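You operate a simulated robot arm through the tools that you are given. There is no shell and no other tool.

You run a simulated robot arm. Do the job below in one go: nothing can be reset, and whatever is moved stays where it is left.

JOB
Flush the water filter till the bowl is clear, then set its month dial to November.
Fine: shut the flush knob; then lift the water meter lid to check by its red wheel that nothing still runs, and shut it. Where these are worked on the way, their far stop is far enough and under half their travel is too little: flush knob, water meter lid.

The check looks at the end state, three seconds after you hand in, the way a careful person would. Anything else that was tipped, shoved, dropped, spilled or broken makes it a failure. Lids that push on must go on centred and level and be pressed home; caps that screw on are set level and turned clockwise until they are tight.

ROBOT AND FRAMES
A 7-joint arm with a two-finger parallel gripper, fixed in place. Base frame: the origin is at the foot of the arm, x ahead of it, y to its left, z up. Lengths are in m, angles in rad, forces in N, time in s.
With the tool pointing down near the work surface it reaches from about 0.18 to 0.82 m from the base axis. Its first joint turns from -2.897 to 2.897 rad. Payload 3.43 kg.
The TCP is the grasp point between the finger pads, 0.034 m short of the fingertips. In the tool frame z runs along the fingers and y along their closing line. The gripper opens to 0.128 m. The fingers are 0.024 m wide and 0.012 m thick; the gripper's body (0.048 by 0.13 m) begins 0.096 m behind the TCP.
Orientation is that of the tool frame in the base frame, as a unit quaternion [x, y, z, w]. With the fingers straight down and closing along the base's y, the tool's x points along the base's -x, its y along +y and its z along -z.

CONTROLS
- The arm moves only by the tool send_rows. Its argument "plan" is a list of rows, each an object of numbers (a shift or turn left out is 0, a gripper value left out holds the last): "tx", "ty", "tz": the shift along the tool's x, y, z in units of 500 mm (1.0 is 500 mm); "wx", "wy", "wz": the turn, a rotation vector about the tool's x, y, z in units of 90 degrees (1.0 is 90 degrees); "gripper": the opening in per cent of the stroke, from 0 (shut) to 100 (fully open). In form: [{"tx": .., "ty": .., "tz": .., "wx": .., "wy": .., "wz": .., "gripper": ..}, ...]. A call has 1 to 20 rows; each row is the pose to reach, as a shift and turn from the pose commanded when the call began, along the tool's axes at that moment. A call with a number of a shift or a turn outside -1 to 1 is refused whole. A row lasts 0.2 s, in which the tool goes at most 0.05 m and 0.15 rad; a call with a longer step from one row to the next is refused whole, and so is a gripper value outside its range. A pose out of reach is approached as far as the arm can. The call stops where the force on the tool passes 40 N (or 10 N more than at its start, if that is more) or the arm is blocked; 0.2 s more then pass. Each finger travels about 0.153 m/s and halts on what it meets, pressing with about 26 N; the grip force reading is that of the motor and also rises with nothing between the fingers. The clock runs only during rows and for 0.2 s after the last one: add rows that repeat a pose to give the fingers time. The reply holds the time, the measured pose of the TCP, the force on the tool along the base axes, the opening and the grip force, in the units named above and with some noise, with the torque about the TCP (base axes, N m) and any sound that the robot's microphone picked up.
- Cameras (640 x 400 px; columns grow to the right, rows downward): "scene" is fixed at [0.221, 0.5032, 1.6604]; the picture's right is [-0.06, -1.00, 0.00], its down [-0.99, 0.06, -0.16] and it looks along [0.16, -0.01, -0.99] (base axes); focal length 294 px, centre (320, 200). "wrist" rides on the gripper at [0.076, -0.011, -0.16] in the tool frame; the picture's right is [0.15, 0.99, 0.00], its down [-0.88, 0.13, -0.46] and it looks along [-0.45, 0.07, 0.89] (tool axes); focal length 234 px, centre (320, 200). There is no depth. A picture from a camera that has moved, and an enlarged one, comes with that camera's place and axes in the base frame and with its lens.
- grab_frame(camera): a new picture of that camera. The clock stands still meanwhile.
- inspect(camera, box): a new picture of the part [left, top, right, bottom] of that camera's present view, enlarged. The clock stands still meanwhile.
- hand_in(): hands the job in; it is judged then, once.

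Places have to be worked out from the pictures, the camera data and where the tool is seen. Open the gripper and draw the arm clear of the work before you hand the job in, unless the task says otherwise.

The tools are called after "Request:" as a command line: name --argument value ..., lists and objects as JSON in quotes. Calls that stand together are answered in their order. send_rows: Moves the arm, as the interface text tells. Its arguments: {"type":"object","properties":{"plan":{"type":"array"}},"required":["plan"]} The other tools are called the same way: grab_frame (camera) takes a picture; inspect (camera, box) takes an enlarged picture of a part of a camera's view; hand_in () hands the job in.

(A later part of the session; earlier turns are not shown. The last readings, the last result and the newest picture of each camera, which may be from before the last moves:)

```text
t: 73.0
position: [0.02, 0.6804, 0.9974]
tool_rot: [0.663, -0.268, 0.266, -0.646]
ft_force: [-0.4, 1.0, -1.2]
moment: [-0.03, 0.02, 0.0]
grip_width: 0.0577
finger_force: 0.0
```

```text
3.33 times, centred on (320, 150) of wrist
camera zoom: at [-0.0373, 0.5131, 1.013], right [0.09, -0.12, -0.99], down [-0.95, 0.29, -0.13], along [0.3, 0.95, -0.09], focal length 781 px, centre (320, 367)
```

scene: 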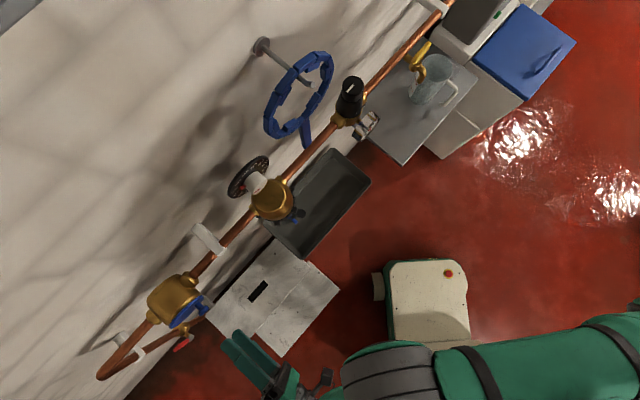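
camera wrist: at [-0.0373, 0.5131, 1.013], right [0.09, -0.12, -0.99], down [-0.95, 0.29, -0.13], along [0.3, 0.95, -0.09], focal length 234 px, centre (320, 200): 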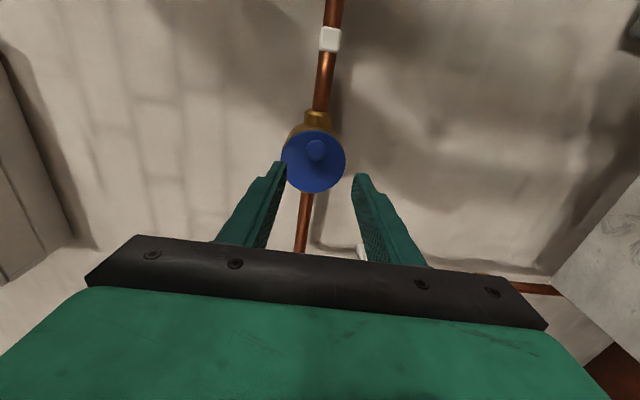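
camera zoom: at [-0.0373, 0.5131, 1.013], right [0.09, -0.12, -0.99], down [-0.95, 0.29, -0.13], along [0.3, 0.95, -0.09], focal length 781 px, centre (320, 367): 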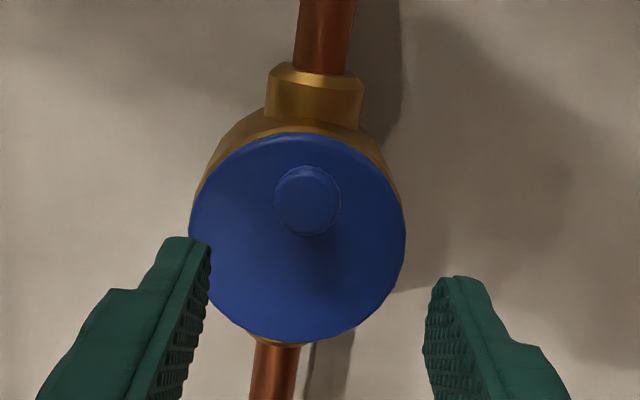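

The knob centre is confirmed at t=0.460, z=1.000. I move in so the pads bracket the knob head above and below, with the tips about 1 cm short of the lid.

Request:
send_rows --plan '[{"tx": 0.004, "ty": -0.0104, "tz": 0.06, "gripper": 45}, {"tx": 0.004, "ty": -0.0104, "tz": 0.11}, {"tx": 0.004, "ty": -0.0104, "tz": 0.155}, {"tx": 0.004, "ty": -0.0104, "tz": 0.194}, {"tx": 0.004, "ty": -0.0104, "tz": 0.194}]'

Request:
inspect --camera "wrist" --box '[240, 90, 400, 230]'

Request:
inspect --camera "scene" --box '[150, 260, 250, 350]'

```text
t: 74.2
position: [0.0902, 0.7469, 1.002]
tool_rot: [0.663, -0.268, 0.265, -0.647]
ft_force: [-2.5, -3.6, 1.0]
moment: [0.11, -0.1, 0.01]
grip_width: 0.0579
finger_force: 0.0
```

```text
2.86 times, centred on (320, 160) of wrist
camera zoom: at [0.0331, 0.5813, 1.0172], right [0.09, -0.12, -0.99], down [-0.95, 0.29, -0.12], along [0.3, 0.95, -0.09], focal length 669 px, centre (320, 314)
```

zoom: 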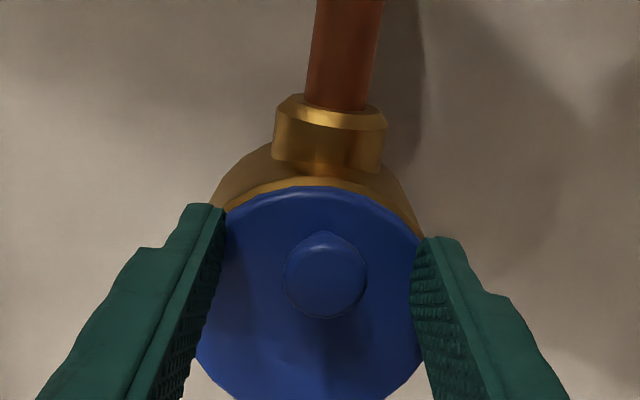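

```text
4.44 times, centred on (200, 305) of scene
camera zoom: at [0.221, 0.5032, 1.6604], right [-0.06, -1.0, 0.0], down [-0.99, 0.06, -0.16], along [0.16, -0.01, -0.99], focal length 1304 px, centre (853, -267)
```

zoom: 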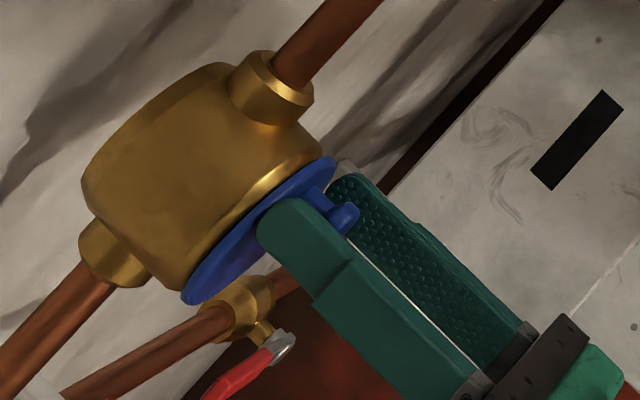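

Alignment is good, but a light −4 N axial reading suggests the tips just touch the lid. I back off 4 mm and close on the knob.

Request:
send_rows --plan '[{"tz": -0.008, "gripper": 45}, {"tz": -0.008, "gripper": 25}, {"tz": -0.008, "gripper": 10}, {"tz": -0.008, "gripper": 10}]'

Request:
inspect --camera "wrist" --box '[240, 90, 400, 230]'

Request:
inspect --camera "scene" --box '[150, 260, 250, 350]'

```text
t: 75.2
position: [0.0881, 0.7449, 1.0003]
tool_rot: [0.664, -0.268, 0.265, -0.646]
ft_force: [0.3, 2.7, -8.9]
moment: [-0.1, 0.16, -0.08]
grip_width: 0.0227
finger_force: 45.0
```

```text
2.86 times, centred on (320, 160) of wrist
camera zoom: at [0.0302, 0.5783, 1.0164], right [0.09, -0.12, -0.99], down [-0.95, 0.29, -0.12], along [0.3, 0.95, -0.09], focal length 669 px, centre (320, 314)
```

zoom: 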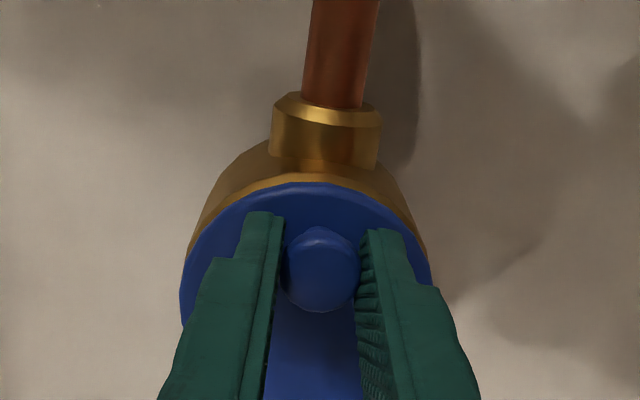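

```text
4.44 times, centred on (200, 305) of scene
camera zoom: at [0.221, 0.5032, 1.6604], right [-0.06, -1.0, 0.0], down [-0.99, 0.06, -0.16], along [0.16, -0.01, -0.99], focal length 1304 px, centre (853, -267)
```

zoom: 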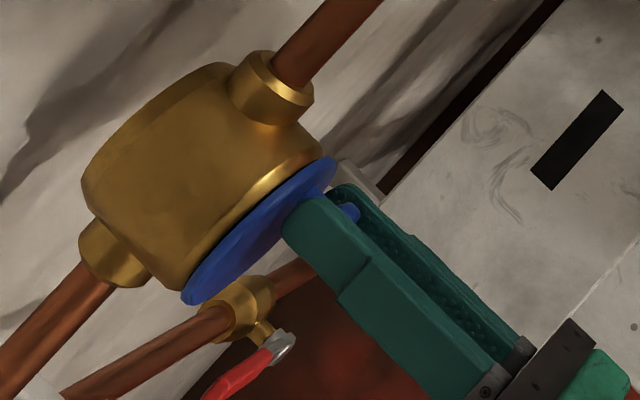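

The knob is held (22.7 mm). I pull gently along the expected door arc for the first 10° and check the force.

Request:
send_rows --plan '[{"tx": -0.003, "tz": -0.0058}, {"tx": -0.0058, "tz": -0.0116}, {"tx": -0.0091, "tz": -0.0171}, {"tx": -0.0124, "tz": -0.0226}]'

Request:
inspect --camera "scene" --box '[150, 260, 250, 350]'

Request:
inspect --camera "wrist" --box '[240, 90, 400, 230]'

```text
t: 76.2
position: [0.0775, 0.7412, 1.0007]
tool_rot: [0.663, -0.27, 0.267, -0.645]
ft_force: [19.1, -4.7, -16.7]
moment: [-0.28, 0.16, -1.53]
grip_width: 0.0226
finger_force: 44.5
```

```text
4.44 times, centred on (200, 305) of scene
camera zoom: at [0.221, 0.5032, 1.6604], right [-0.06, -1.0, 0.0], down [-0.99, 0.06, -0.16], along [0.16, -0.01, -0.99], focal length 1304 px, centre (853, -267)
```

zoom: 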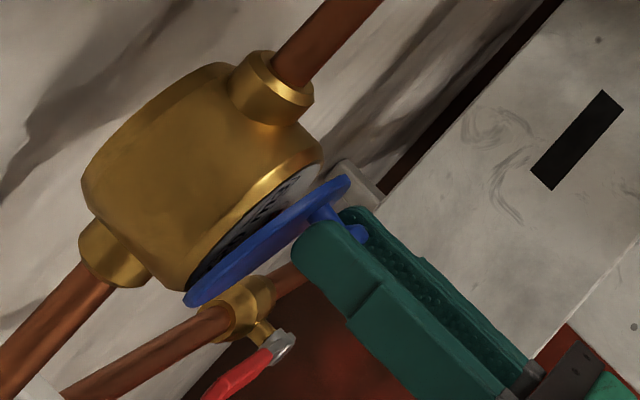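

```text
2.86 times, centred on (320, 160) of wrist
camera zoom: at [0.0188, 0.574, 1.0165], right [0.09, -0.12, -0.99], down [-0.95, 0.29, -0.13], along [0.3, 0.95, -0.09], focal length 669 px, centre (320, 314)
```

zoom: 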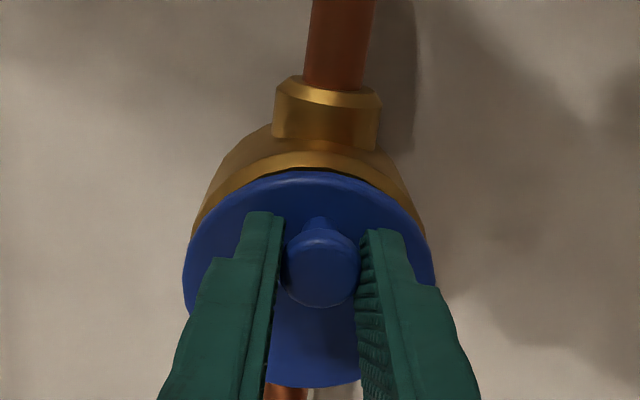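

The lid swings out like a door with its hinge on the +t side. The readings show a −t force and grip torsion, so I refine the hinge estimate (u 0.635, t 0.526), let the tool yaw with the lid at half rate, and continue to about 30°.

Request:
send_rows --plan '[{"wy": 0.05}, {"tx": -0.004, "tz": -0.0054, "wy": 0.065}, {"tx": -0.0078, "tz": -0.0108, "wy": 0.08}, {"tx": -0.0168, "tz": -0.0208, "wy": 0.111}, {"tx": -0.0268, "tz": -0.0295, "wy": 0.139}, {"tx": -0.0368, "tz": -0.0382, "wy": 0.167}]'

Request:
inspect --camera "scene" --box '[150, 260, 250, 350]'

```text
t: 77.5
position: [0.0501, 0.7405, 0.9996]
tool_rot: [0.623, -0.351, 0.351, -0.604]
ft_force: [17.0, -0.5, -32.1]
moment: [-0.33, 0.49, -1.44]
grip_width: 0.0227
finger_force: 44.6
```

```text
4.44 times, centred on (200, 305) of scene
camera zoom: at [0.221, 0.5032, 1.6604], right [-0.06, -1.0, 0.0], down [-0.99, 0.06, -0.16], along [0.16, -0.01, -0.99], focal length 1304 px, centre (853, -267)
```

zoom: 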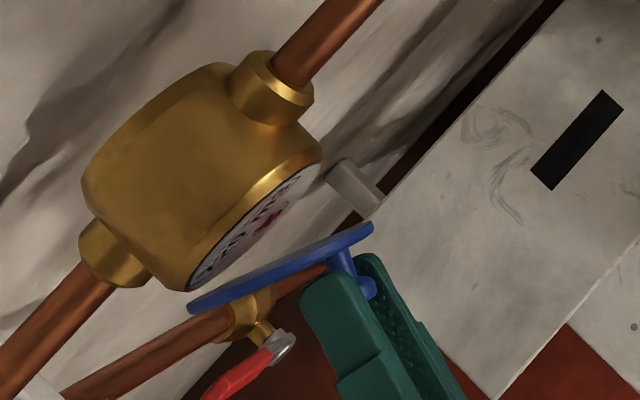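

The lid is about 30° open and the red wheel is coming into view. A downward force of 32 N has built up, so I lower by 2.5 mm to relieve it.

Request:
send_rows --plan '[{"ty": 0.003}, {"ty": 0.005}]'

```text
t: 78.2
position: [0.0502, 0.7407, 1.0002]
tool_rot: [0.623, -0.351, 0.349, -0.606]
ft_force: [17.1, 8.0, -24.2]
moment: [-0.24, 0.35, -1.2]
grip_width: 0.023
finger_force: 44.9
```

The force dropped somewhat. I relieve a little more and continue along the arc to about 45°.

Request:
send_rows --plan '[{"ty": 0.006}, {"tx": -0.01, "ty": 0.008, "tz": -0.007, "wy": 0.014}, {"tx": -0.02, "ty": 0.008, "tz": -0.013, "wy": 0.028}, {"tx": -0.032, "ty": 0.008, "tz": -0.018, "wy": 0.042}]'

Request:
inspect --camera "scene" --box '[150, 260, 250, 350]'

```text
t: 79.1
position: [0.0359, 0.7462, 1.0]
tool_rot: [0.609, -0.368, 0.369, -0.599]
ft_force: [-2.0, -18.3, 9.7]
moment: [0.06, -0.13, -0.43]
grip_width: 0.0226
finger_force: 44.9
stopped in row 4: the force on the tool passed its limit at 42 N (the readings are from after the stop); the commanded pose is now the measured one
```

```text
4.44 times, centred on (200, 305) of scene
camera zoom: at [0.221, 0.5032, 1.6604], right [-0.06, -1.0, 0.0], down [-0.99, 0.06, -0.16], along [0.16, -0.01, -0.99], focal length 1304 px, centre (853, -267)
```

zoom: 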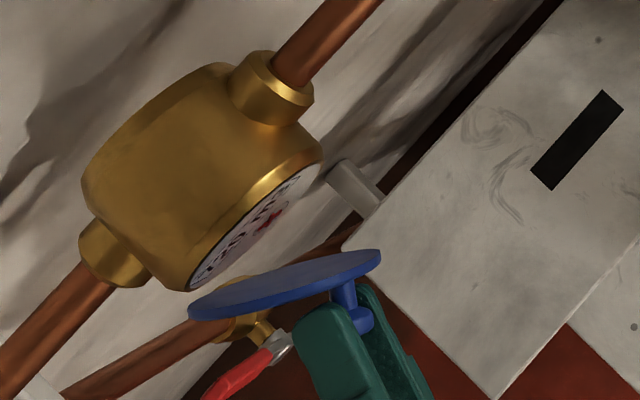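

The lid is about 41° open, but the grip now fights the arc. I release, back straight off, and will push the lid further from its inner side with closed fingers.

Request:
send_rows --plan '[{"gripper": 45}, {"gripper": 45}, {"gripper": 45}, {"tz": -0.05}, {"tz": -0.1}, {"tz": -0.16}, {"tz": -0.16}]'

Request:
inspect --camera "scene" --box '[150, 260, 270, 370]'

Request:
grab_frame --camera "wrist"

```text
t: 80.7
position: [-0.0334, 0.709, 1.0021]
tool_rot: [0.61, -0.366, 0.367, -0.599]
ft_force: [-0.1, 0.5, 1.3]
moment: [0.0, 0.01, -0.01]
grip_width: 0.0577
finger_force: 0.1
```

```text
3.64 times, centred on (210, 315) of scene
camera zoom: at [0.221, 0.5032, 1.6604], right [-0.06, -1.0, 0.0], down [-0.99, 0.06, -0.16], along [0.16, -0.01, -0.99], focal length 1067 px, centre (720, -218)
```

zoom: 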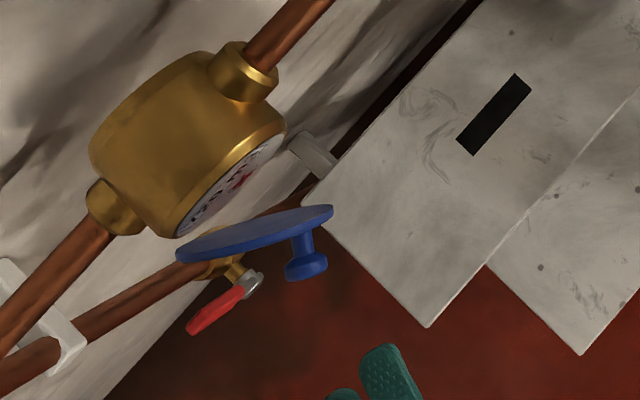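

```text
taken
camera wrist: at [-0.1413, 0.568, 1.0164], right [0.06, -0.14, -0.99], down [-0.81, 0.57, -0.13], along [0.58, 0.81, -0.08], focal length 234 px, centre (320, 200)
```

wrist: 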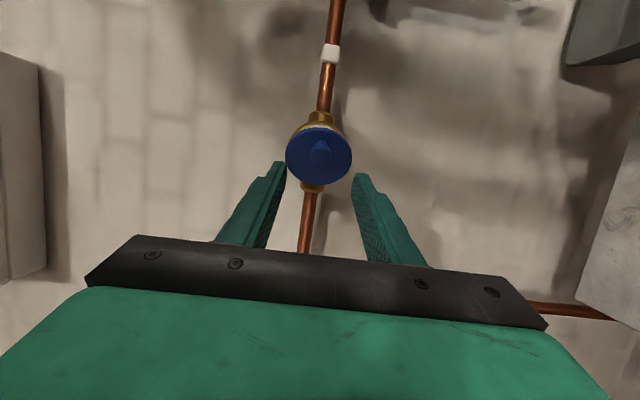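

The lid stays put at about 40°. I close the fingers, straighten the tool and stage beside the lid's free edge on the −t side.

Request:
send_rows --plan '[{"tx": 0.037, "ty": 0.001, "tz": 0.028, "wy": -0.041, "gripper": 0}, {"tx": 0.074, "ty": 0.002, "tz": 0.056, "wy": -0.082}, {"tx": 0.112, "ty": 0.003, "tz": 0.084, "wy": -0.122}, {"tx": 0.149, "ty": 0.004, "tz": 0.112, "wy": -0.163}, {"tx": 0.186, "ty": 0.004, "tz": 0.14, "wy": -0.204}, {"tx": 0.186, "ty": 0.004, "tz": 0.14, "wy": -0.204}]'

Request:
inspect --camera "scene" --box '[150, 260, 270, 370]'

Request:
grab_frame --camera "wrist"

```text
t: 82.1
position: [0.0665, 0.659, 0.9982]
tool_rot: [0.662, -0.266, 0.263, -0.65]
ft_force: [-0.7, -0.6, 0.5]
moment: [-0.03, -0.02, -0.05]
grip_width: 0.0001
finger_force: 26.6
```

```text
3.64 times, centred on (210, 315) of scene
camera zoom: at [0.221, 0.5032, 1.6604], right [-0.06, -1.0, 0.0], down [-0.99, 0.06, -0.16], along [0.16, -0.01, -0.99], focal length 1067 px, centre (720, -218)
```

zoom: 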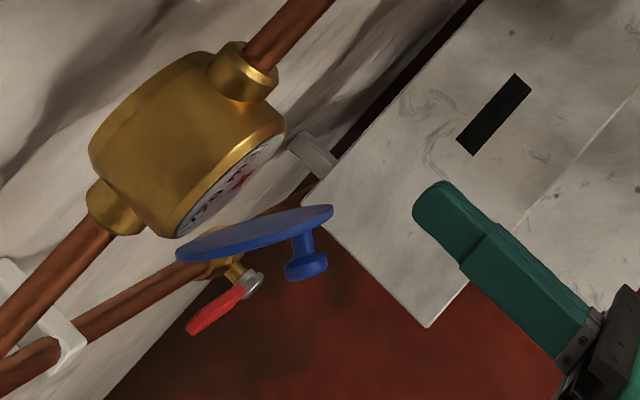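

```text
taken
camera wrist: at [0.0107, 0.491, 1.0131], right [0.1, -0.12, -0.99], down [-0.95, 0.28, -0.13], along [0.29, 0.95, -0.08], focal length 234 px, centre (320, 200)
```

wrist: 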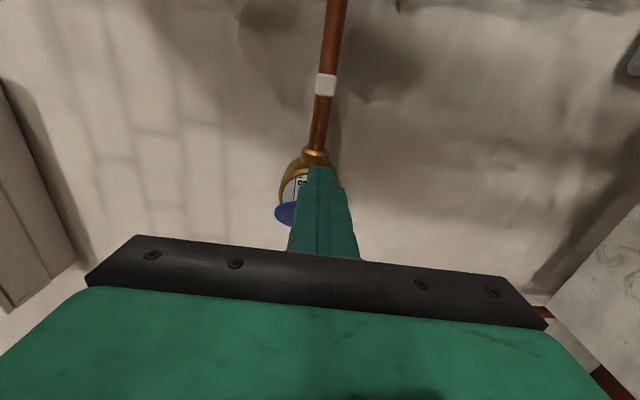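

I now advance the closed fingertip past the lid's free edge, in front of the meter face.

Request:
send_rows --plan '[{"tz": 0.05}, {"tz": 0.1}, {"tz": 0.142}, {"tz": 0.142}]'

Request:
inspect --camera "scene" --box '[150, 260, 270, 370]'

Request:
inspect --camera "wrist" --box '[240, 100, 400, 260]'

```text
t: 83.1
position: [0.1191, 0.7105, 0.9975]
tool_rot: [0.661, -0.268, 0.265, -0.649]
ft_force: [0.6, -0.8, -0.3]
moment: [-0.03, 0.0, 0.02]
grip_width: 0.0
finger_force: 25.7
```

```text
3.64 times, centred on (210, 315) of scene
camera zoom: at [0.221, 0.5032, 1.6604], right [-0.06, -1.0, 0.0], down [-0.99, 0.06, -0.16], along [0.16, -0.01, -0.99], focal length 1067 px, centre (720, -218)
```

zoom: 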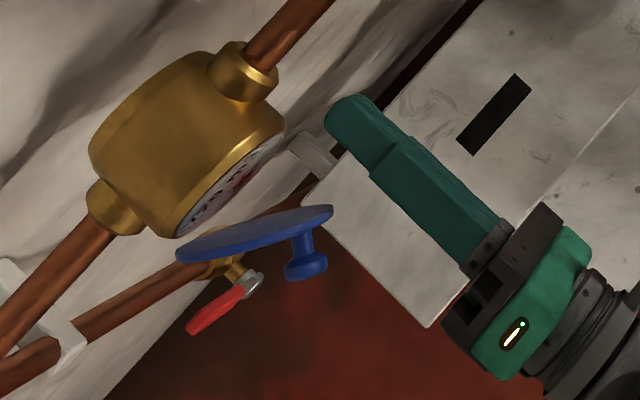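

```text
2.50 times, centred on (320, 180) of wrist
camera zoom: at [0.0629, 0.543, 1.0115], right [0.1, -0.12, -0.99], down [-0.95, 0.28, -0.13], along [0.3, 0.95, -0.08], focal length 585 px, centre (320, 250)
```

zoom: 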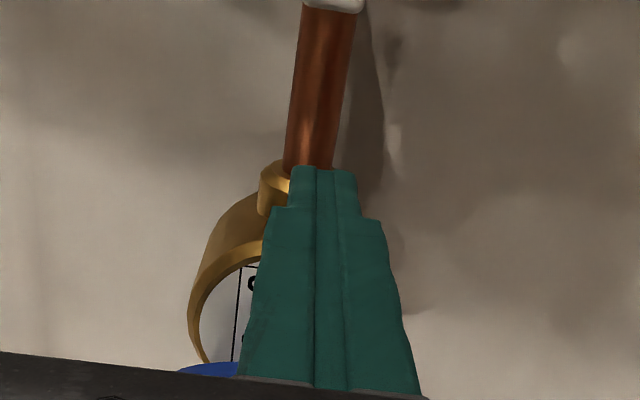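

The fingertip is now between the lid and the meter face. I sweep towards +t, easing outward, to swing the lid open from inside.

Request:
send_rows --plan '[{"tx": -0.04}, {"tx": -0.07}, {"tx": -0.085, "tz": -0.004}, {"tx": -0.1, "tz": -0.012}, {"tx": -0.124, "tz": -0.024}, {"tx": -0.148, "tz": -0.034}, {"tx": -0.172, "tz": -0.044}, {"tx": -0.196, "tz": -0.052}]'

Request:
inspect --camera "scene" --box '[150, 260, 270, 370]'

Request:
grab_frame --camera "wrist"

```text
t: 84.0
position: [0.0827, 0.7355, 0.9958]
tool_rot: [0.662, -0.267, 0.268, -0.647]
ft_force: [-0.2, -21.2, 9.2]
moment: [0.1, 0.14, 0.33]
grip_width: 0.0
finger_force: 26.1
stopped in row 4: the force on the tool passed its limit at 45 N (the readings are from after the stop); the commanded pose is now the measured one
```

```text
3.64 times, centred on (210, 315) of scene
camera zoom: at [0.221, 0.5032, 1.6604], right [-0.06, -1.0, 0.0], down [-0.99, 0.06, -0.16], along [0.16, -0.01, -0.99], focal length 1067 px, centre (720, -218)
```

zoom: 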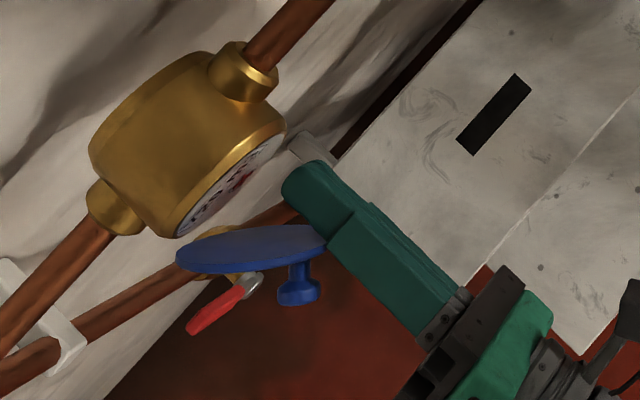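

```text
taken
camera wrist: at [0.0248, 0.569, 1.0102], right [0.1, -0.12, -0.99], down [-0.95, 0.29, -0.13], along [0.3, 0.95, -0.09], focal length 234 px, centre (320, 200)
```

wrist: 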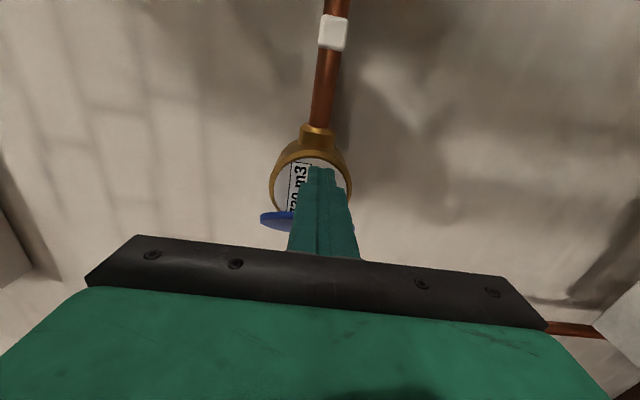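

The lid opened further, to about 46°, but sliding friction stopped the push. I follow the lid edge's true arc so the contact does not slide, in slower steps.

Request:
send_rows --plan '[{"tx": -0.004, "tz": -0.004}, {"tx": -0.0088, "tz": -0.0078}, {"tx": -0.0145, "tz": -0.0122}, {"tx": -0.0202, "tz": -0.0166}, {"tx": -0.0263, "tz": -0.0205}, {"tx": -0.0324, "tz": -0.0244}, {"tx": -0.0388, "tz": -0.0277}, {"tx": -0.0452, "tz": -0.031}, {"tx": -0.0519, "tz": -0.0338}, {"tx": -0.0586, "tz": -0.0366}]'

Request:
inspect --camera "scene" --box '[150, 260, 270, 370]'

```text
t: 86.2
position: [0.0482, 0.7443, 0.9939]
tool_rot: [0.663, -0.266, 0.266, -0.647]
ft_force: [-10.9, -24.6, -5.8]
moment: [0.07, -0.1, 0.42]
grip_width: 0.0001
finger_force: 26.0
```

```text
3.64 times, centred on (210, 315) of scene
camera zoom: at [0.221, 0.5032, 1.6604], right [-0.06, -1.0, 0.0], down [-0.99, 0.06, -0.16], along [0.16, -0.01, -0.99], focal length 1067 px, centre (720, -218)
```

zoom: 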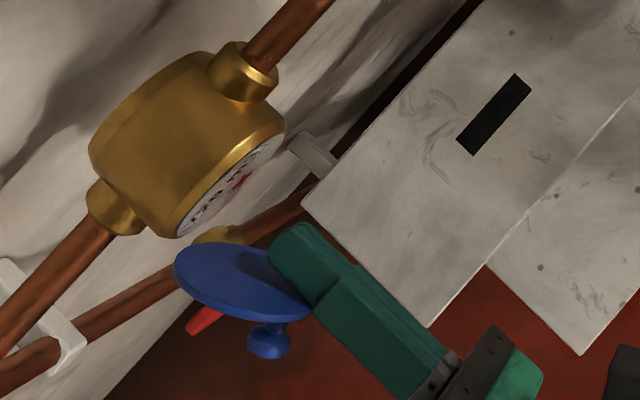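

The lid is now around 65° open and tilts slightly, so its hinge axis is not quite vertical. I ease off towards −t, back out and look.

Request:
send_rows --plan '[{"tx": 0.02}, {"tx": 0.05}, {"tx": 0.08, "tz": -0.03}, {"tx": 0.1, "tz": -0.09}, {"tx": 0.11, "tz": -0.17}, {"tx": 0.11, "tz": -0.25}, {"tx": 0.11, "tz": -0.25}]'

Request:
grab_frame --camera "wrist"

Request:
inspect --camera "wrist" --box '[240, 110, 360, 230]'

Request:
inspect --camera "scene" --box '[150, 260, 270, 370]'

```text
t: 87.8
position: [0.0012, 0.6195, 0.9965]
tool_rot: [0.661, -0.266, 0.267, -0.648]
ft_force: [0.2, -0.5, -0.2]
moment: [0.02, -0.01, 0.01]
grip_width: 0.0
finger_force: 25.9
```

```text
taken
camera wrist: at [-0.0572, 0.452, 1.0126], right [0.1, -0.12, -0.99], down [-0.95, 0.29, -0.13], along [0.3, 0.95, -0.09], focal length 234 px, centre (320, 200)
```

wrist: 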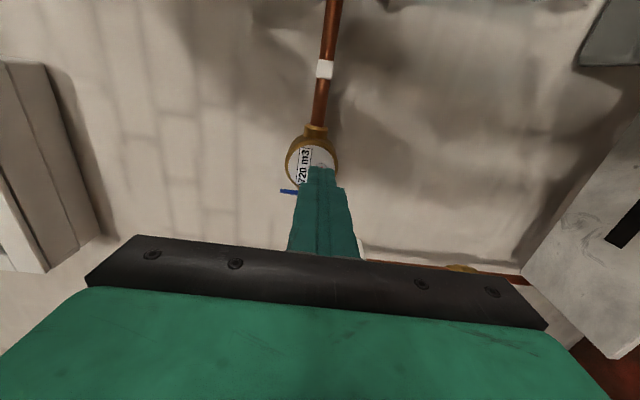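

```text
3.33 times, centred on (300, 170) of wrist
camera zoom: at [-0.0572, 0.452, 1.0126], right [0.1, -0.12, -0.99], down [-0.95, 0.29, -0.13], along [0.3, 0.95, -0.09], focal length 781 px, centre (387, 300)
```

zoom: 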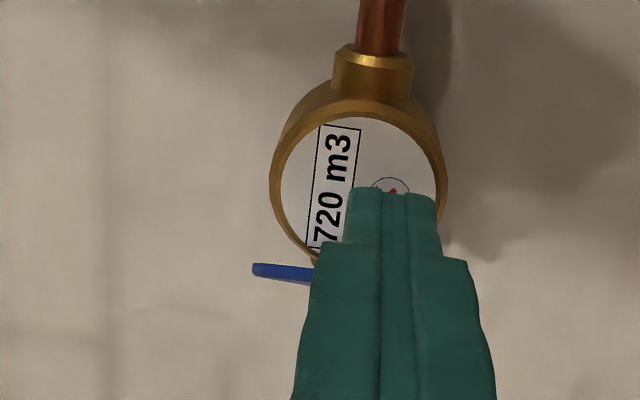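

```text
3.64 times, centred on (210, 315) of scene
camera zoom: at [0.221, 0.5032, 1.6604], right [-0.06, -1.0, 0.0], down [-0.99, 0.06, -0.16], along [0.16, -0.01, -0.99], focal length 1067 px, centre (720, -218)
```

zoom: 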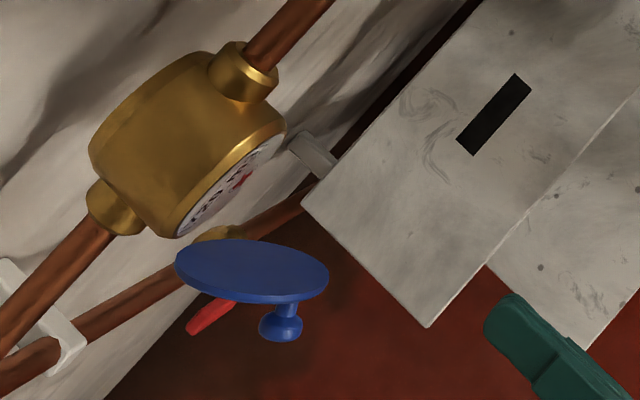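

The meter dial is visible, with the register and a red star wheel that the fingers partly hide, and the lid is about 64° open. To be sure of the far stop I go back in and push the lid further from inside.

Request:
send_rows --plan '[{"tx": -0.01, "tz": 0.06}, {"tx": -0.02, "tz": 0.12}, {"tx": -0.03, "tz": 0.18}, {"tx": -0.04, "tz": 0.24}, {"tx": -0.08, "tz": 0.244}, {"tx": -0.1, "tz": 0.244}, {"tx": -0.108, "tz": 0.244}, {"tx": -0.115, "tz": 0.241}, {"tx": -0.122, "tz": 0.238}, {"tx": -0.129, "tz": 0.237}, {"tx": -0.136, "tz": 0.236}, {"tx": -0.143, "tz": 0.235}, {"tx": -0.15, "tz": 0.234}]'

Request:
inspect --camera "scene" --box '[150, 260, 270, 370]'

```text
t: 90.6
position: [0.0294, 0.7528, 0.9951]
tool_rot: [0.662, -0.267, 0.266, -0.648]
ft_force: [0.0, -0.9, 0.0]
moment: [-0.01, 0.01, 0.0]
grip_width: 0.0
finger_force: 25.5
```

```text
3.64 times, centred on (210, 315) of scene
camera zoom: at [0.221, 0.5032, 1.6604], right [-0.06, -1.0, 0.0], down [-0.99, 0.06, -0.16], along [0.16, -0.01, -0.99], focal length 1067 px, centre (720, -218)
```

zoom: 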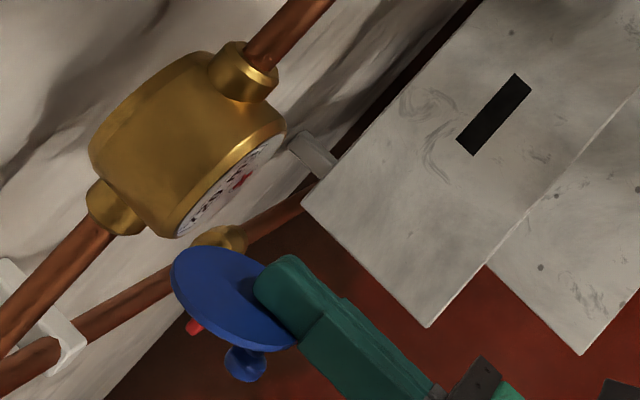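

The lid moves freely and is now about 80° open. I continue towards the stop.

Request:
send_rows --plan '[{"tx": -0.01}, {"tx": -0.02}, {"tx": -0.03}, {"tx": -0.04, "tz": 0.001}, {"tx": -0.05, "tz": 0.002}, {"tx": -0.06, "tz": 0.004}, {"tx": -0.07, "tz": 0.006}, {"tx": -0.08, "tz": 0.008}, {"tx": -0.09, "tz": 0.01}]'

Request:
inspect --camera "scene" --box '[150, 260, 270, 370]'

```text
t: 92.5
position: [0.0059, 0.7799, 0.9935]
tool_rot: [0.66, -0.269, 0.271, -0.647]
ft_force: [1.2, -25.5, 9.5]
moment: [0.34, -0.17, -0.47]
grip_width: 0.0
finger_force: 25.5
stopped in row 9: the force on the tool passed its limit at 49 N (the readings are from after the stop); the commanded pose is now the measured one
```

```text
3.64 times, centred on (210, 315) of scene
camera zoom: at [0.221, 0.5032, 1.6604], right [-0.06, -1.0, 0.0], down [-0.99, 0.06, -0.16], along [0.16, -0.01, -0.99], focal length 1067 px, centre (720, -218)
```

zoom: 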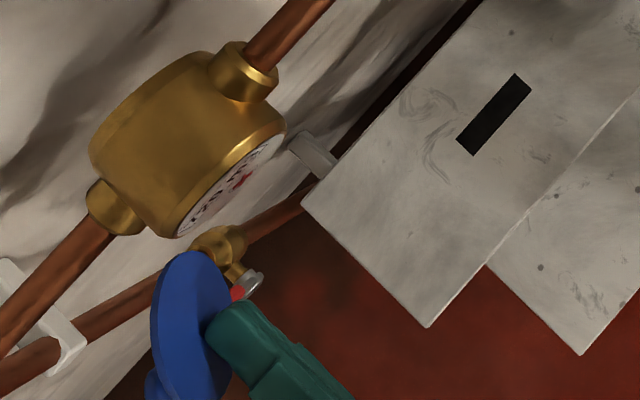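

At about 110° the push met a firm stop. I back off and retreat to a clear frontal view of the meter wheel.

Request:
send_rows --plan '[{"tx": 0.02}, {"tx": 0.05}, {"tx": 0.08, "tz": -0.05}, {"tx": 0.11, "tz": -0.12}, {"tx": 0.14, "tz": -0.19}, {"tx": 0.153, "tz": -0.23, "gripper": 60}, {"tx": 0.153, "tz": -0.23, "gripper": 60}]'

Request:
grab_frame --camera "wrist"

Request:
inspect --camera "wrist" --box '[260, 90, 380, 210]'

Request:
inspect --camera "scene" --box '[150, 260, 270, 370]'

```text
t: 94.1
position: [-0.0236, 0.6448, 0.9954]
tool_rot: [0.661, -0.269, 0.269, -0.646]
ft_force: [-0.3, -0.2, 0.6]
moment: [-0.01, 0.0, -0.02]
grip_width: 0.0769
finger_force: 0.1
```

```text
taken
camera wrist: at [-0.0823, 0.4783, 1.0106], right [0.1, -0.12, -0.99], down [-0.95, 0.29, -0.13], along [0.31, 0.95, -0.09], focal length 234 px, centre (320, 200)
```

wrist: 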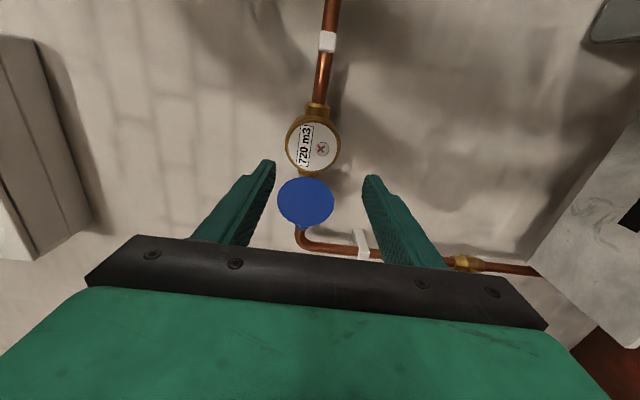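

```text
3.33 times, centred on (320, 150) of wrist
camera zoom: at [-0.0823, 0.4783, 1.0106], right [0.1, -0.12, -0.99], down [-0.95, 0.29, -0.13], along [0.31, 0.95, -0.09], focal length 781 px, centre (320, 367)
```

zoom: 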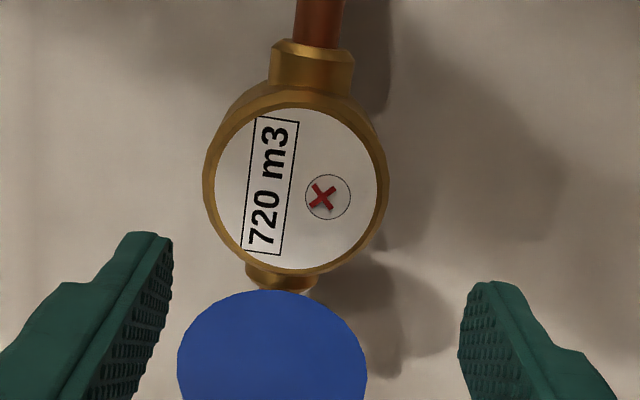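

```text
3.64 times, centred on (210, 315) of scene
camera zoom: at [0.221, 0.5032, 1.6604], right [-0.06, -1.0, 0.0], down [-0.99, 0.06, -0.16], along [0.16, -0.01, -0.99], focal length 1067 px, centre (720, -218)
```

zoom: 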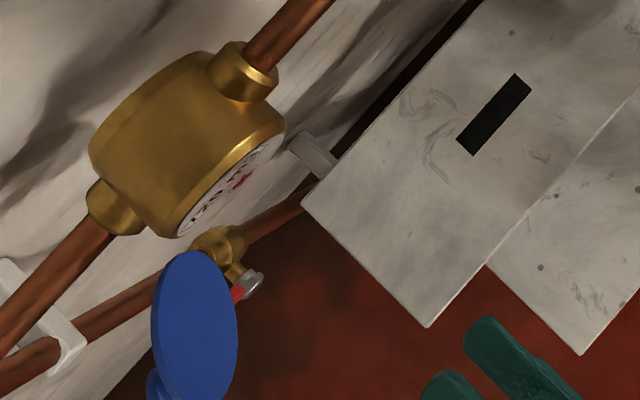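

The lid is fully open and the red wheel is plainly visible. I wait a moment with everything still and compare the wheel's position.

Request:
send_rows --plan '[{}, {}, {}, {}, {}, {}, {}]'

Request:
inspect --camera "wrist" --box '[260, 90, 380, 210]'

Request:
send_rows --plan '[{}, {}, {}]'

Request:
inspect --camera "wrist" --box '[260, 90, 380, 210]'

```text
t: 95.7
position: [-0.0231, 0.645, 0.9955]
tool_rot: [0.661, -0.269, 0.27, -0.646]
ft_force: [0.2, -1.0, 0.1]
moment: [-0.01, -0.01, 0.01]
grip_width: 0.0768
finger_force: 0.0
```

```text
3.33 times, centred on (320, 150) of wrist
camera zoom: at [-0.0824, 0.4785, 1.0106], right [0.1, -0.12, -0.99], down [-0.95, 0.29, -0.13], along [0.31, 0.95, -0.09], focal length 781 px, centre (320, 367)
```

zoom: 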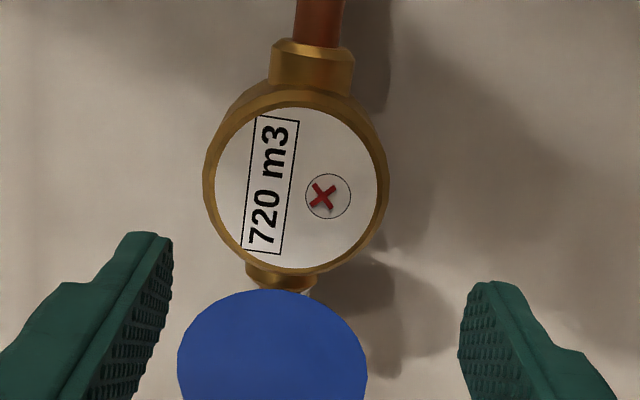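

```text
t: 96.5
position: [-0.0231, 0.6465, 0.9958]
tool_rot: [0.662, -0.269, 0.27, -0.646]
ft_force: [-0.1, 0.4, 1.4]
moment: [-0.01, 0.02, -0.03]
grip_width: 0.0767
finger_force: 0.2
```

```text
3.33 times, centred on (320, 150) of wrist
camera zoom: at [-0.0824, 0.4785, 1.0106], right [0.1, -0.12, -0.99], down [-0.95, 0.29, -0.13], along [0.31, 0.95, -0.09], focal length 781 px, centre (320, 367)
```

zoom: 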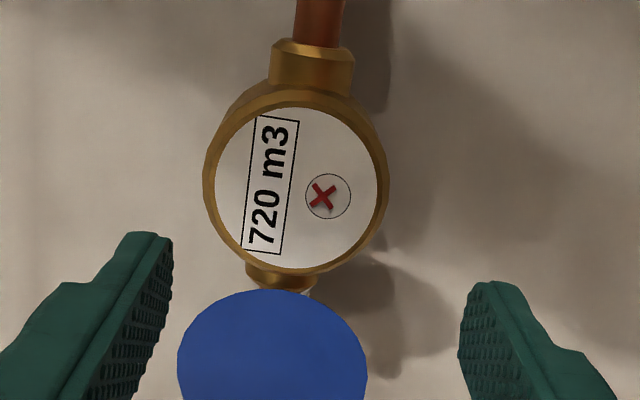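

The red wheel has not moved at all, so nothing is running. Next I shut the lid: I close the fingers and go round to its outer side (+t).

Request:
send_rows --plan '[{"tx": -0.08, "gripper": 0}, {"tx": -0.16}, {"tx": -0.24}, {"tx": -0.29}, {"tx": -0.29, "tz": 0.06}, {"tx": -0.29, "tz": 0.12}, {"tx": -0.29, "tz": 0.18}, {"tx": -0.29, "tz": 0.235}, {"tx": -0.29, "tz": 0.235}]'

Request:
inspect --camera "scene" --box '[120, 260, 270, 400]'

Request:
grab_frame --camera "wrist"

```text
t: 98.5
position: [-0.0426, 0.8303, 0.9944]
tool_rot: [0.662, -0.269, 0.27, -0.646]
ft_force: [0.2, 0.0, 1.1]
moment: [0.03, 0.0, -0.02]
grip_width: 0.0001
finger_force: 25.5
```

```text
2.86 times, centred on (195, 330) of scene
camera zoom: at [0.221, 0.5032, 1.6604], right [-0.06, -1.0, 0.0], down [-0.99, 0.06, -0.16], along [0.16, -0.01, -0.99], focal length 838 px, centre (677, -171)
```

zoom: 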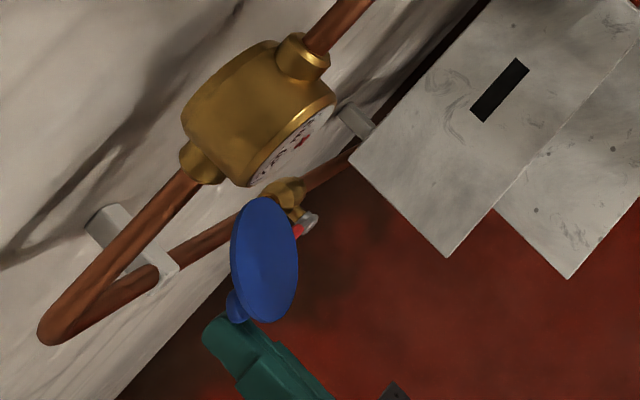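

```text
taken
camera wrist: at [-0.1011, 0.6637, 1.009], right [0.1, -0.12, -0.99], down [-0.95, 0.29, -0.13], along [0.31, 0.95, -0.09], focal length 234 px, centre (320, 200)
```

wrist: 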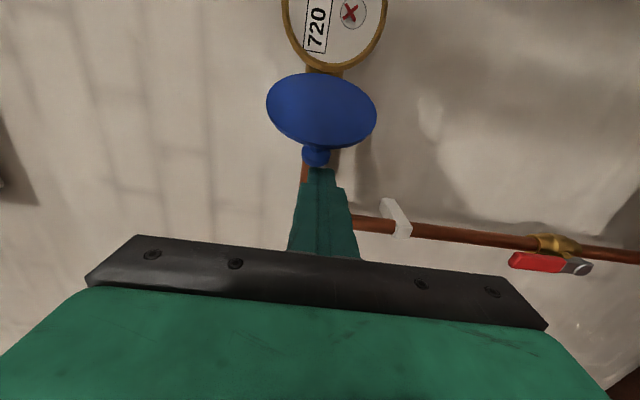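

The fingertip is beside the knob's outer side. I advance a centimetre for overlap and push towards −t to swing the lid shut.

Request:
send_rows --plan '[{"tz": 0.024}, {"tx": 0.02, "tz": 0.024}, {"tx": 0.04, "tz": 0.024}, {"tx": 0.06, "tz": 0.024}, {"tx": 0.08, "tz": 0.024}, {"tx": 0.1, "tz": 0.022}, {"tx": 0.12, "tz": 0.018}, {"tx": 0.14, "tz": 0.014}, {"tx": 0.16, "tz": 0.01}, {"tx": 0.18, "tz": 0.006}]'

Request:
inspect --camera "scene" --box '[120, 260, 270, 400]'

Request:
grab_frame --camera "wrist"

```text
t: 99.7
position: [-0.0154, 0.8122, 0.9901]
tool_rot: [0.665, -0.266, 0.264, -0.646]
ft_force: [-16.3, -5.2, 1.9]
moment: [0.02, -0.14, -0.27]
grip_width: 0.0
finger_force: 26.1
stopped in row 6: the force on the tool passed its limit at 47 N (the readings are from after the stop); the commanded pose is now the measured one
```

```text
2.86 times, centred on (195, 330) of scene
camera zoom: at [0.221, 0.5032, 1.6604], right [-0.06, -1.0, 0.0], down [-0.99, 0.06, -0.16], along [0.16, -0.01, -0.99], focal length 838 px, centre (677, -171)
```

zoom: 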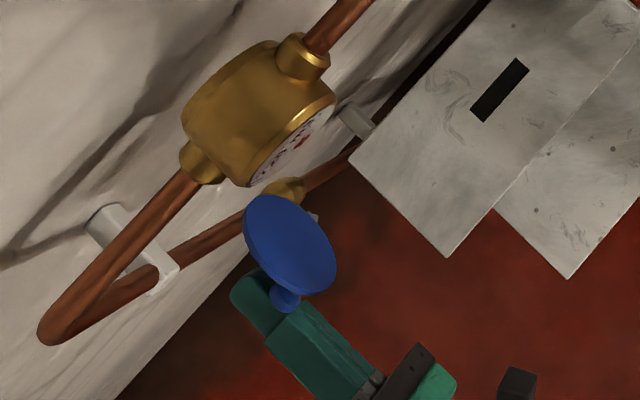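

```text
taken
camera wrist: at [-0.072, 0.6442, 1.0077], right [0.1, -0.13, -0.99], down [-0.95, 0.28, -0.13], along [0.29, 0.95, -0.09], focal length 234 px, centre (320, 200)
```

wrist: 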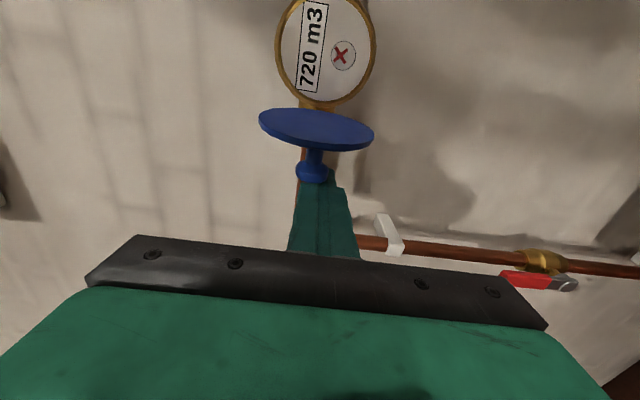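

The lid is back to about 88°; friction tripped the limit. I keep pushing with slower steps that follow the knob's arc.

Request:
send_rows --plan '[{"tx": 0.008, "tz": -0.005}, {"tx": 0.016, "tz": -0.009}, {"tx": 0.026, "tz": -0.012}, {"tx": 0.036, "tz": -0.014}, {"tx": 0.046, "tz": -0.016}, {"tx": 0.056, "tz": -0.018}, {"tx": 0.066, "tz": -0.019}, {"tx": 0.076, "tz": -0.019}, {"tx": 0.086, "tz": -0.018}, {"tx": 0.096, "tz": -0.017}, {"tx": 0.106, "tz": -0.016}, {"tx": 0.116, "tz": -0.014}]'

Request:
inspect --camera "scene" --box '[120, 260, 270, 400]'

```text
t: 102.3
position: [0.0246, 0.7666, 0.9919]
tool_rot: [0.665, -0.265, 0.266, -0.645]
ft_force: [-0.6, 0.6, 0.7]
moment: [0.01, -0.02, 0.01]
grip_width: 0.0001
finger_force: 25.7
```

```text
2.86 times, centred on (195, 330) of scene
camera zoom: at [0.221, 0.5032, 1.6604], right [-0.06, -1.0, 0.0], down [-0.99, 0.06, -0.16], along [0.16, -0.01, -0.99], focal length 838 px, centre (677, -171)
```

zoom: 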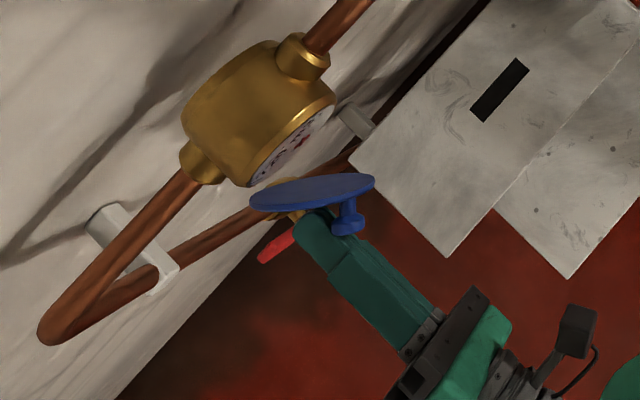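

The lid is at about 50° and moving easily. I keep pushing the knob towards −t while edging inward.

Request:
send_rows --plan '[{"tx": 0.01, "tz": 0.003}, {"tx": 0.02, "tz": 0.005}, {"tx": 0.03, "tz": 0.008}, {"tx": 0.04, "tz": 0.011}, {"tx": 0.05, "tz": 0.015}, {"tx": 0.06, "tz": 0.019}, {"tx": 0.07, "tz": 0.023}, {"tx": 0.08, "tz": 0.027}]'

Request:
inspect --camera "scene" --box '[120, 260, 270, 400]'

```text
t: 104.1
position: [0.0556, 0.7523, 0.9927]
tool_rot: [0.667, -0.263, 0.261, -0.646]
ft_force: [-2.8, 16.4, -6.6]
moment: [-0.16, 0.17, 0.41]
grip_width: 0.0002
finger_force: 26.1
stopped in row 8: the force on the tool passed its limit at 46 N (the readings are from after the stop); the commanded pose is now the measured one
```

```text
2.86 times, centred on (195, 330) of scene
camera zoom: at [0.221, 0.5032, 1.6604], right [-0.06, -1.0, 0.0], down [-0.99, 0.06, -0.16], along [0.16, -0.01, -0.99], focal length 838 px, centre (677, -171)
```

zoom: 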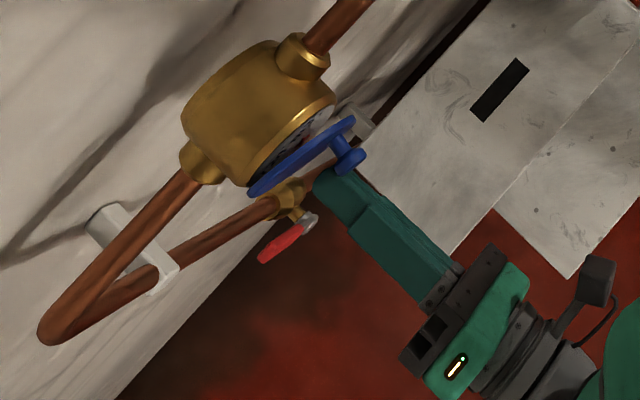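

The lid is about 18° from shut. I back off a little, centre the fingertip on the knob and push it home along the tool axis.

Request:
send_rows --plan '[{"tz": -0.05}, {"tz": -0.1}, {"tx": 0.042, "ty": -0.014, "tz": -0.1}, {"tx": 0.042, "ty": -0.014, "tz": -0.07}, {"tx": 0.043, "ty": -0.014, "tz": -0.045}, {"tx": 0.045, "ty": -0.014, "tz": -0.03}, {"tx": 0.047, "ty": -0.014, "tz": -0.015}, {"tx": 0.049, "ty": -0.014, "tz": -0.005}, {"tx": 0.05, "ty": -0.014, "tz": 0.003}]'

Request:
inspect --camera "scene" --box '[120, 260, 270, 400]'

```text
t: 104.4
position: [0.0526, 0.7484, 0.9941]
tool_rot: [0.665, -0.263, 0.259, -0.649]
ft_force: [-1.0, -0.3, -0.6]
moment: [-0.01, 0.02, 0.0]
grip_width: 0.0
finger_force: 25.6
stopped in row 1: the force on the tool passed its limit at 72 N (the readings are from after the stop); the commanded pose is now the measured one
```

```text
2.86 times, centred on (195, 330) of scene
camera zoom: at [0.221, 0.5032, 1.6604], right [-0.06, -1.0, 0.0], down [-0.99, 0.06, -0.16], along [0.16, -0.01, -0.99], focal length 838 px, centre (677, -171)
```

zoom: 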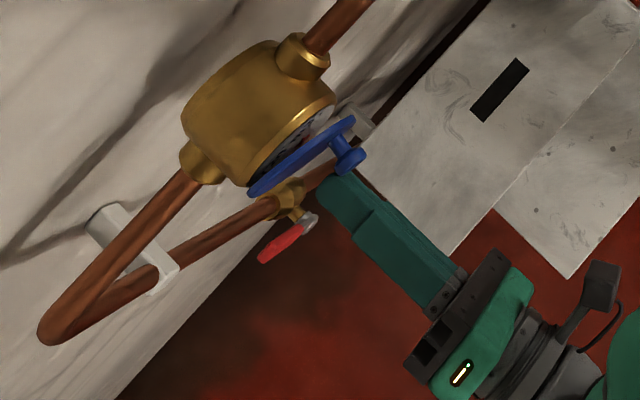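

The fingertip had hooked behind the knob's rim, but the force is now zero. I move clear sideways (+t) first, then back.

Request:
send_rows --plan '[{"tx": -0.012}, {"tx": -0.026}, {"tx": -0.04}, {"tx": -0.04, "tz": -0.04}, {"tx": -0.04, "tz": -0.09}, {"tx": -0.04, "tz": -0.14}, {"tx": -0.04, "tz": -0.14}]'

Request:
inspect --camera "scene" --box '[120, 260, 270, 400]'

Request:
grab_frame --camera "wrist"

```text
t: 106.0
position: [-0.0113, 0.7108, 0.9949]
tool_rot: [0.665, -0.264, 0.259, -0.649]
ft_force: [-0.1, -0.3, -0.6]
moment: [-0.01, 0.04, 0.01]
grip_width: 0.0
finger_force: 25.8
```

```text
2.86 times, centred on (195, 330) of scene
camera zoom: at [0.221, 0.5032, 1.6604], right [-0.06, -1.0, 0.0], down [-0.99, 0.06, -0.16], along [0.16, -0.01, -0.99], focal length 838 px, centre (677, -171)
```

zoom: 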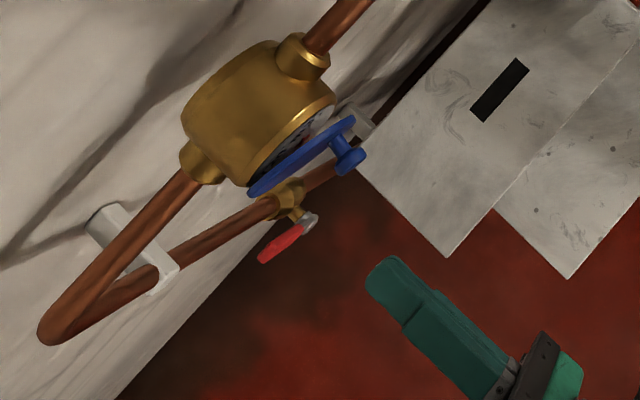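

```text
taken
camera wrist: at [-0.0666, 0.5431, 1.0113], right [0.09, -0.12, -0.99], down [-0.96, 0.27, -0.12], along [0.28, 0.96, -0.09], focal length 234 px, centre (320, 200)
```

wrist: 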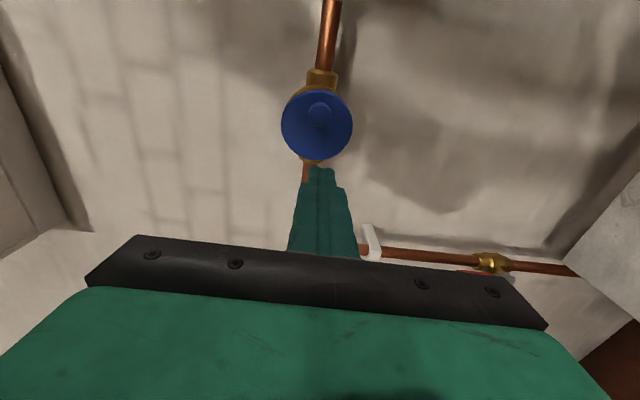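

The lid is about 20° open. I line the fingertip up with the knob face and push in until the lid seats.

Request:
send_rows --plan '[{"tx": 0.04, "ty": -0.006}, {"tx": 0.076, "ty": -0.012}, {"tx": 0.076, "ty": -0.012, "tz": 0.05}, {"tx": 0.077, "ty": -0.012, "tz": 0.085}, {"tx": 0.078, "ty": -0.012, "tz": 0.1}, {"tx": 0.08, "ty": -0.012, "tz": 0.115}, {"tx": 0.084, "ty": -0.012, "tz": 0.13}, {"tx": 0.088, "ty": -0.012, "tz": 0.142}, {"tx": 0.09, "ty": -0.012, "tz": 0.15}]'

Request:
inspect --camera "scene" --box '[120, 260, 270, 400]'

```text
t: 108.0
position: [0.0695, 0.7314, 1.0003]
tool_rot: [0.668, -0.262, 0.256, -0.648]
ft_force: [-10.3, -15.8, 3.9]
moment: [0.06, -0.15, -0.23]
grip_width: 0.0001
finger_force: 25.7
stopped in row 9: the force on the tool passed its limit at 43 N (the readings are from after the stop); the commanded pose is now the measured one
```

```text
2.86 times, centred on (195, 330) of scene
camera zoom: at [0.221, 0.5032, 1.6604], right [-0.06, -1.0, 0.0], down [-0.99, 0.06, -0.16], along [0.16, -0.01, -0.99], focal length 838 px, centre (677, -171)
```

zoom: 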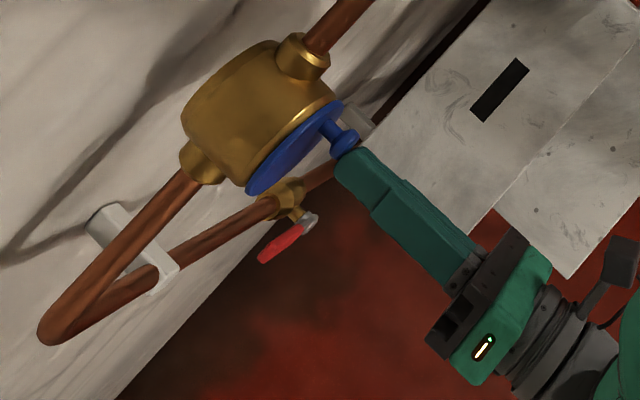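

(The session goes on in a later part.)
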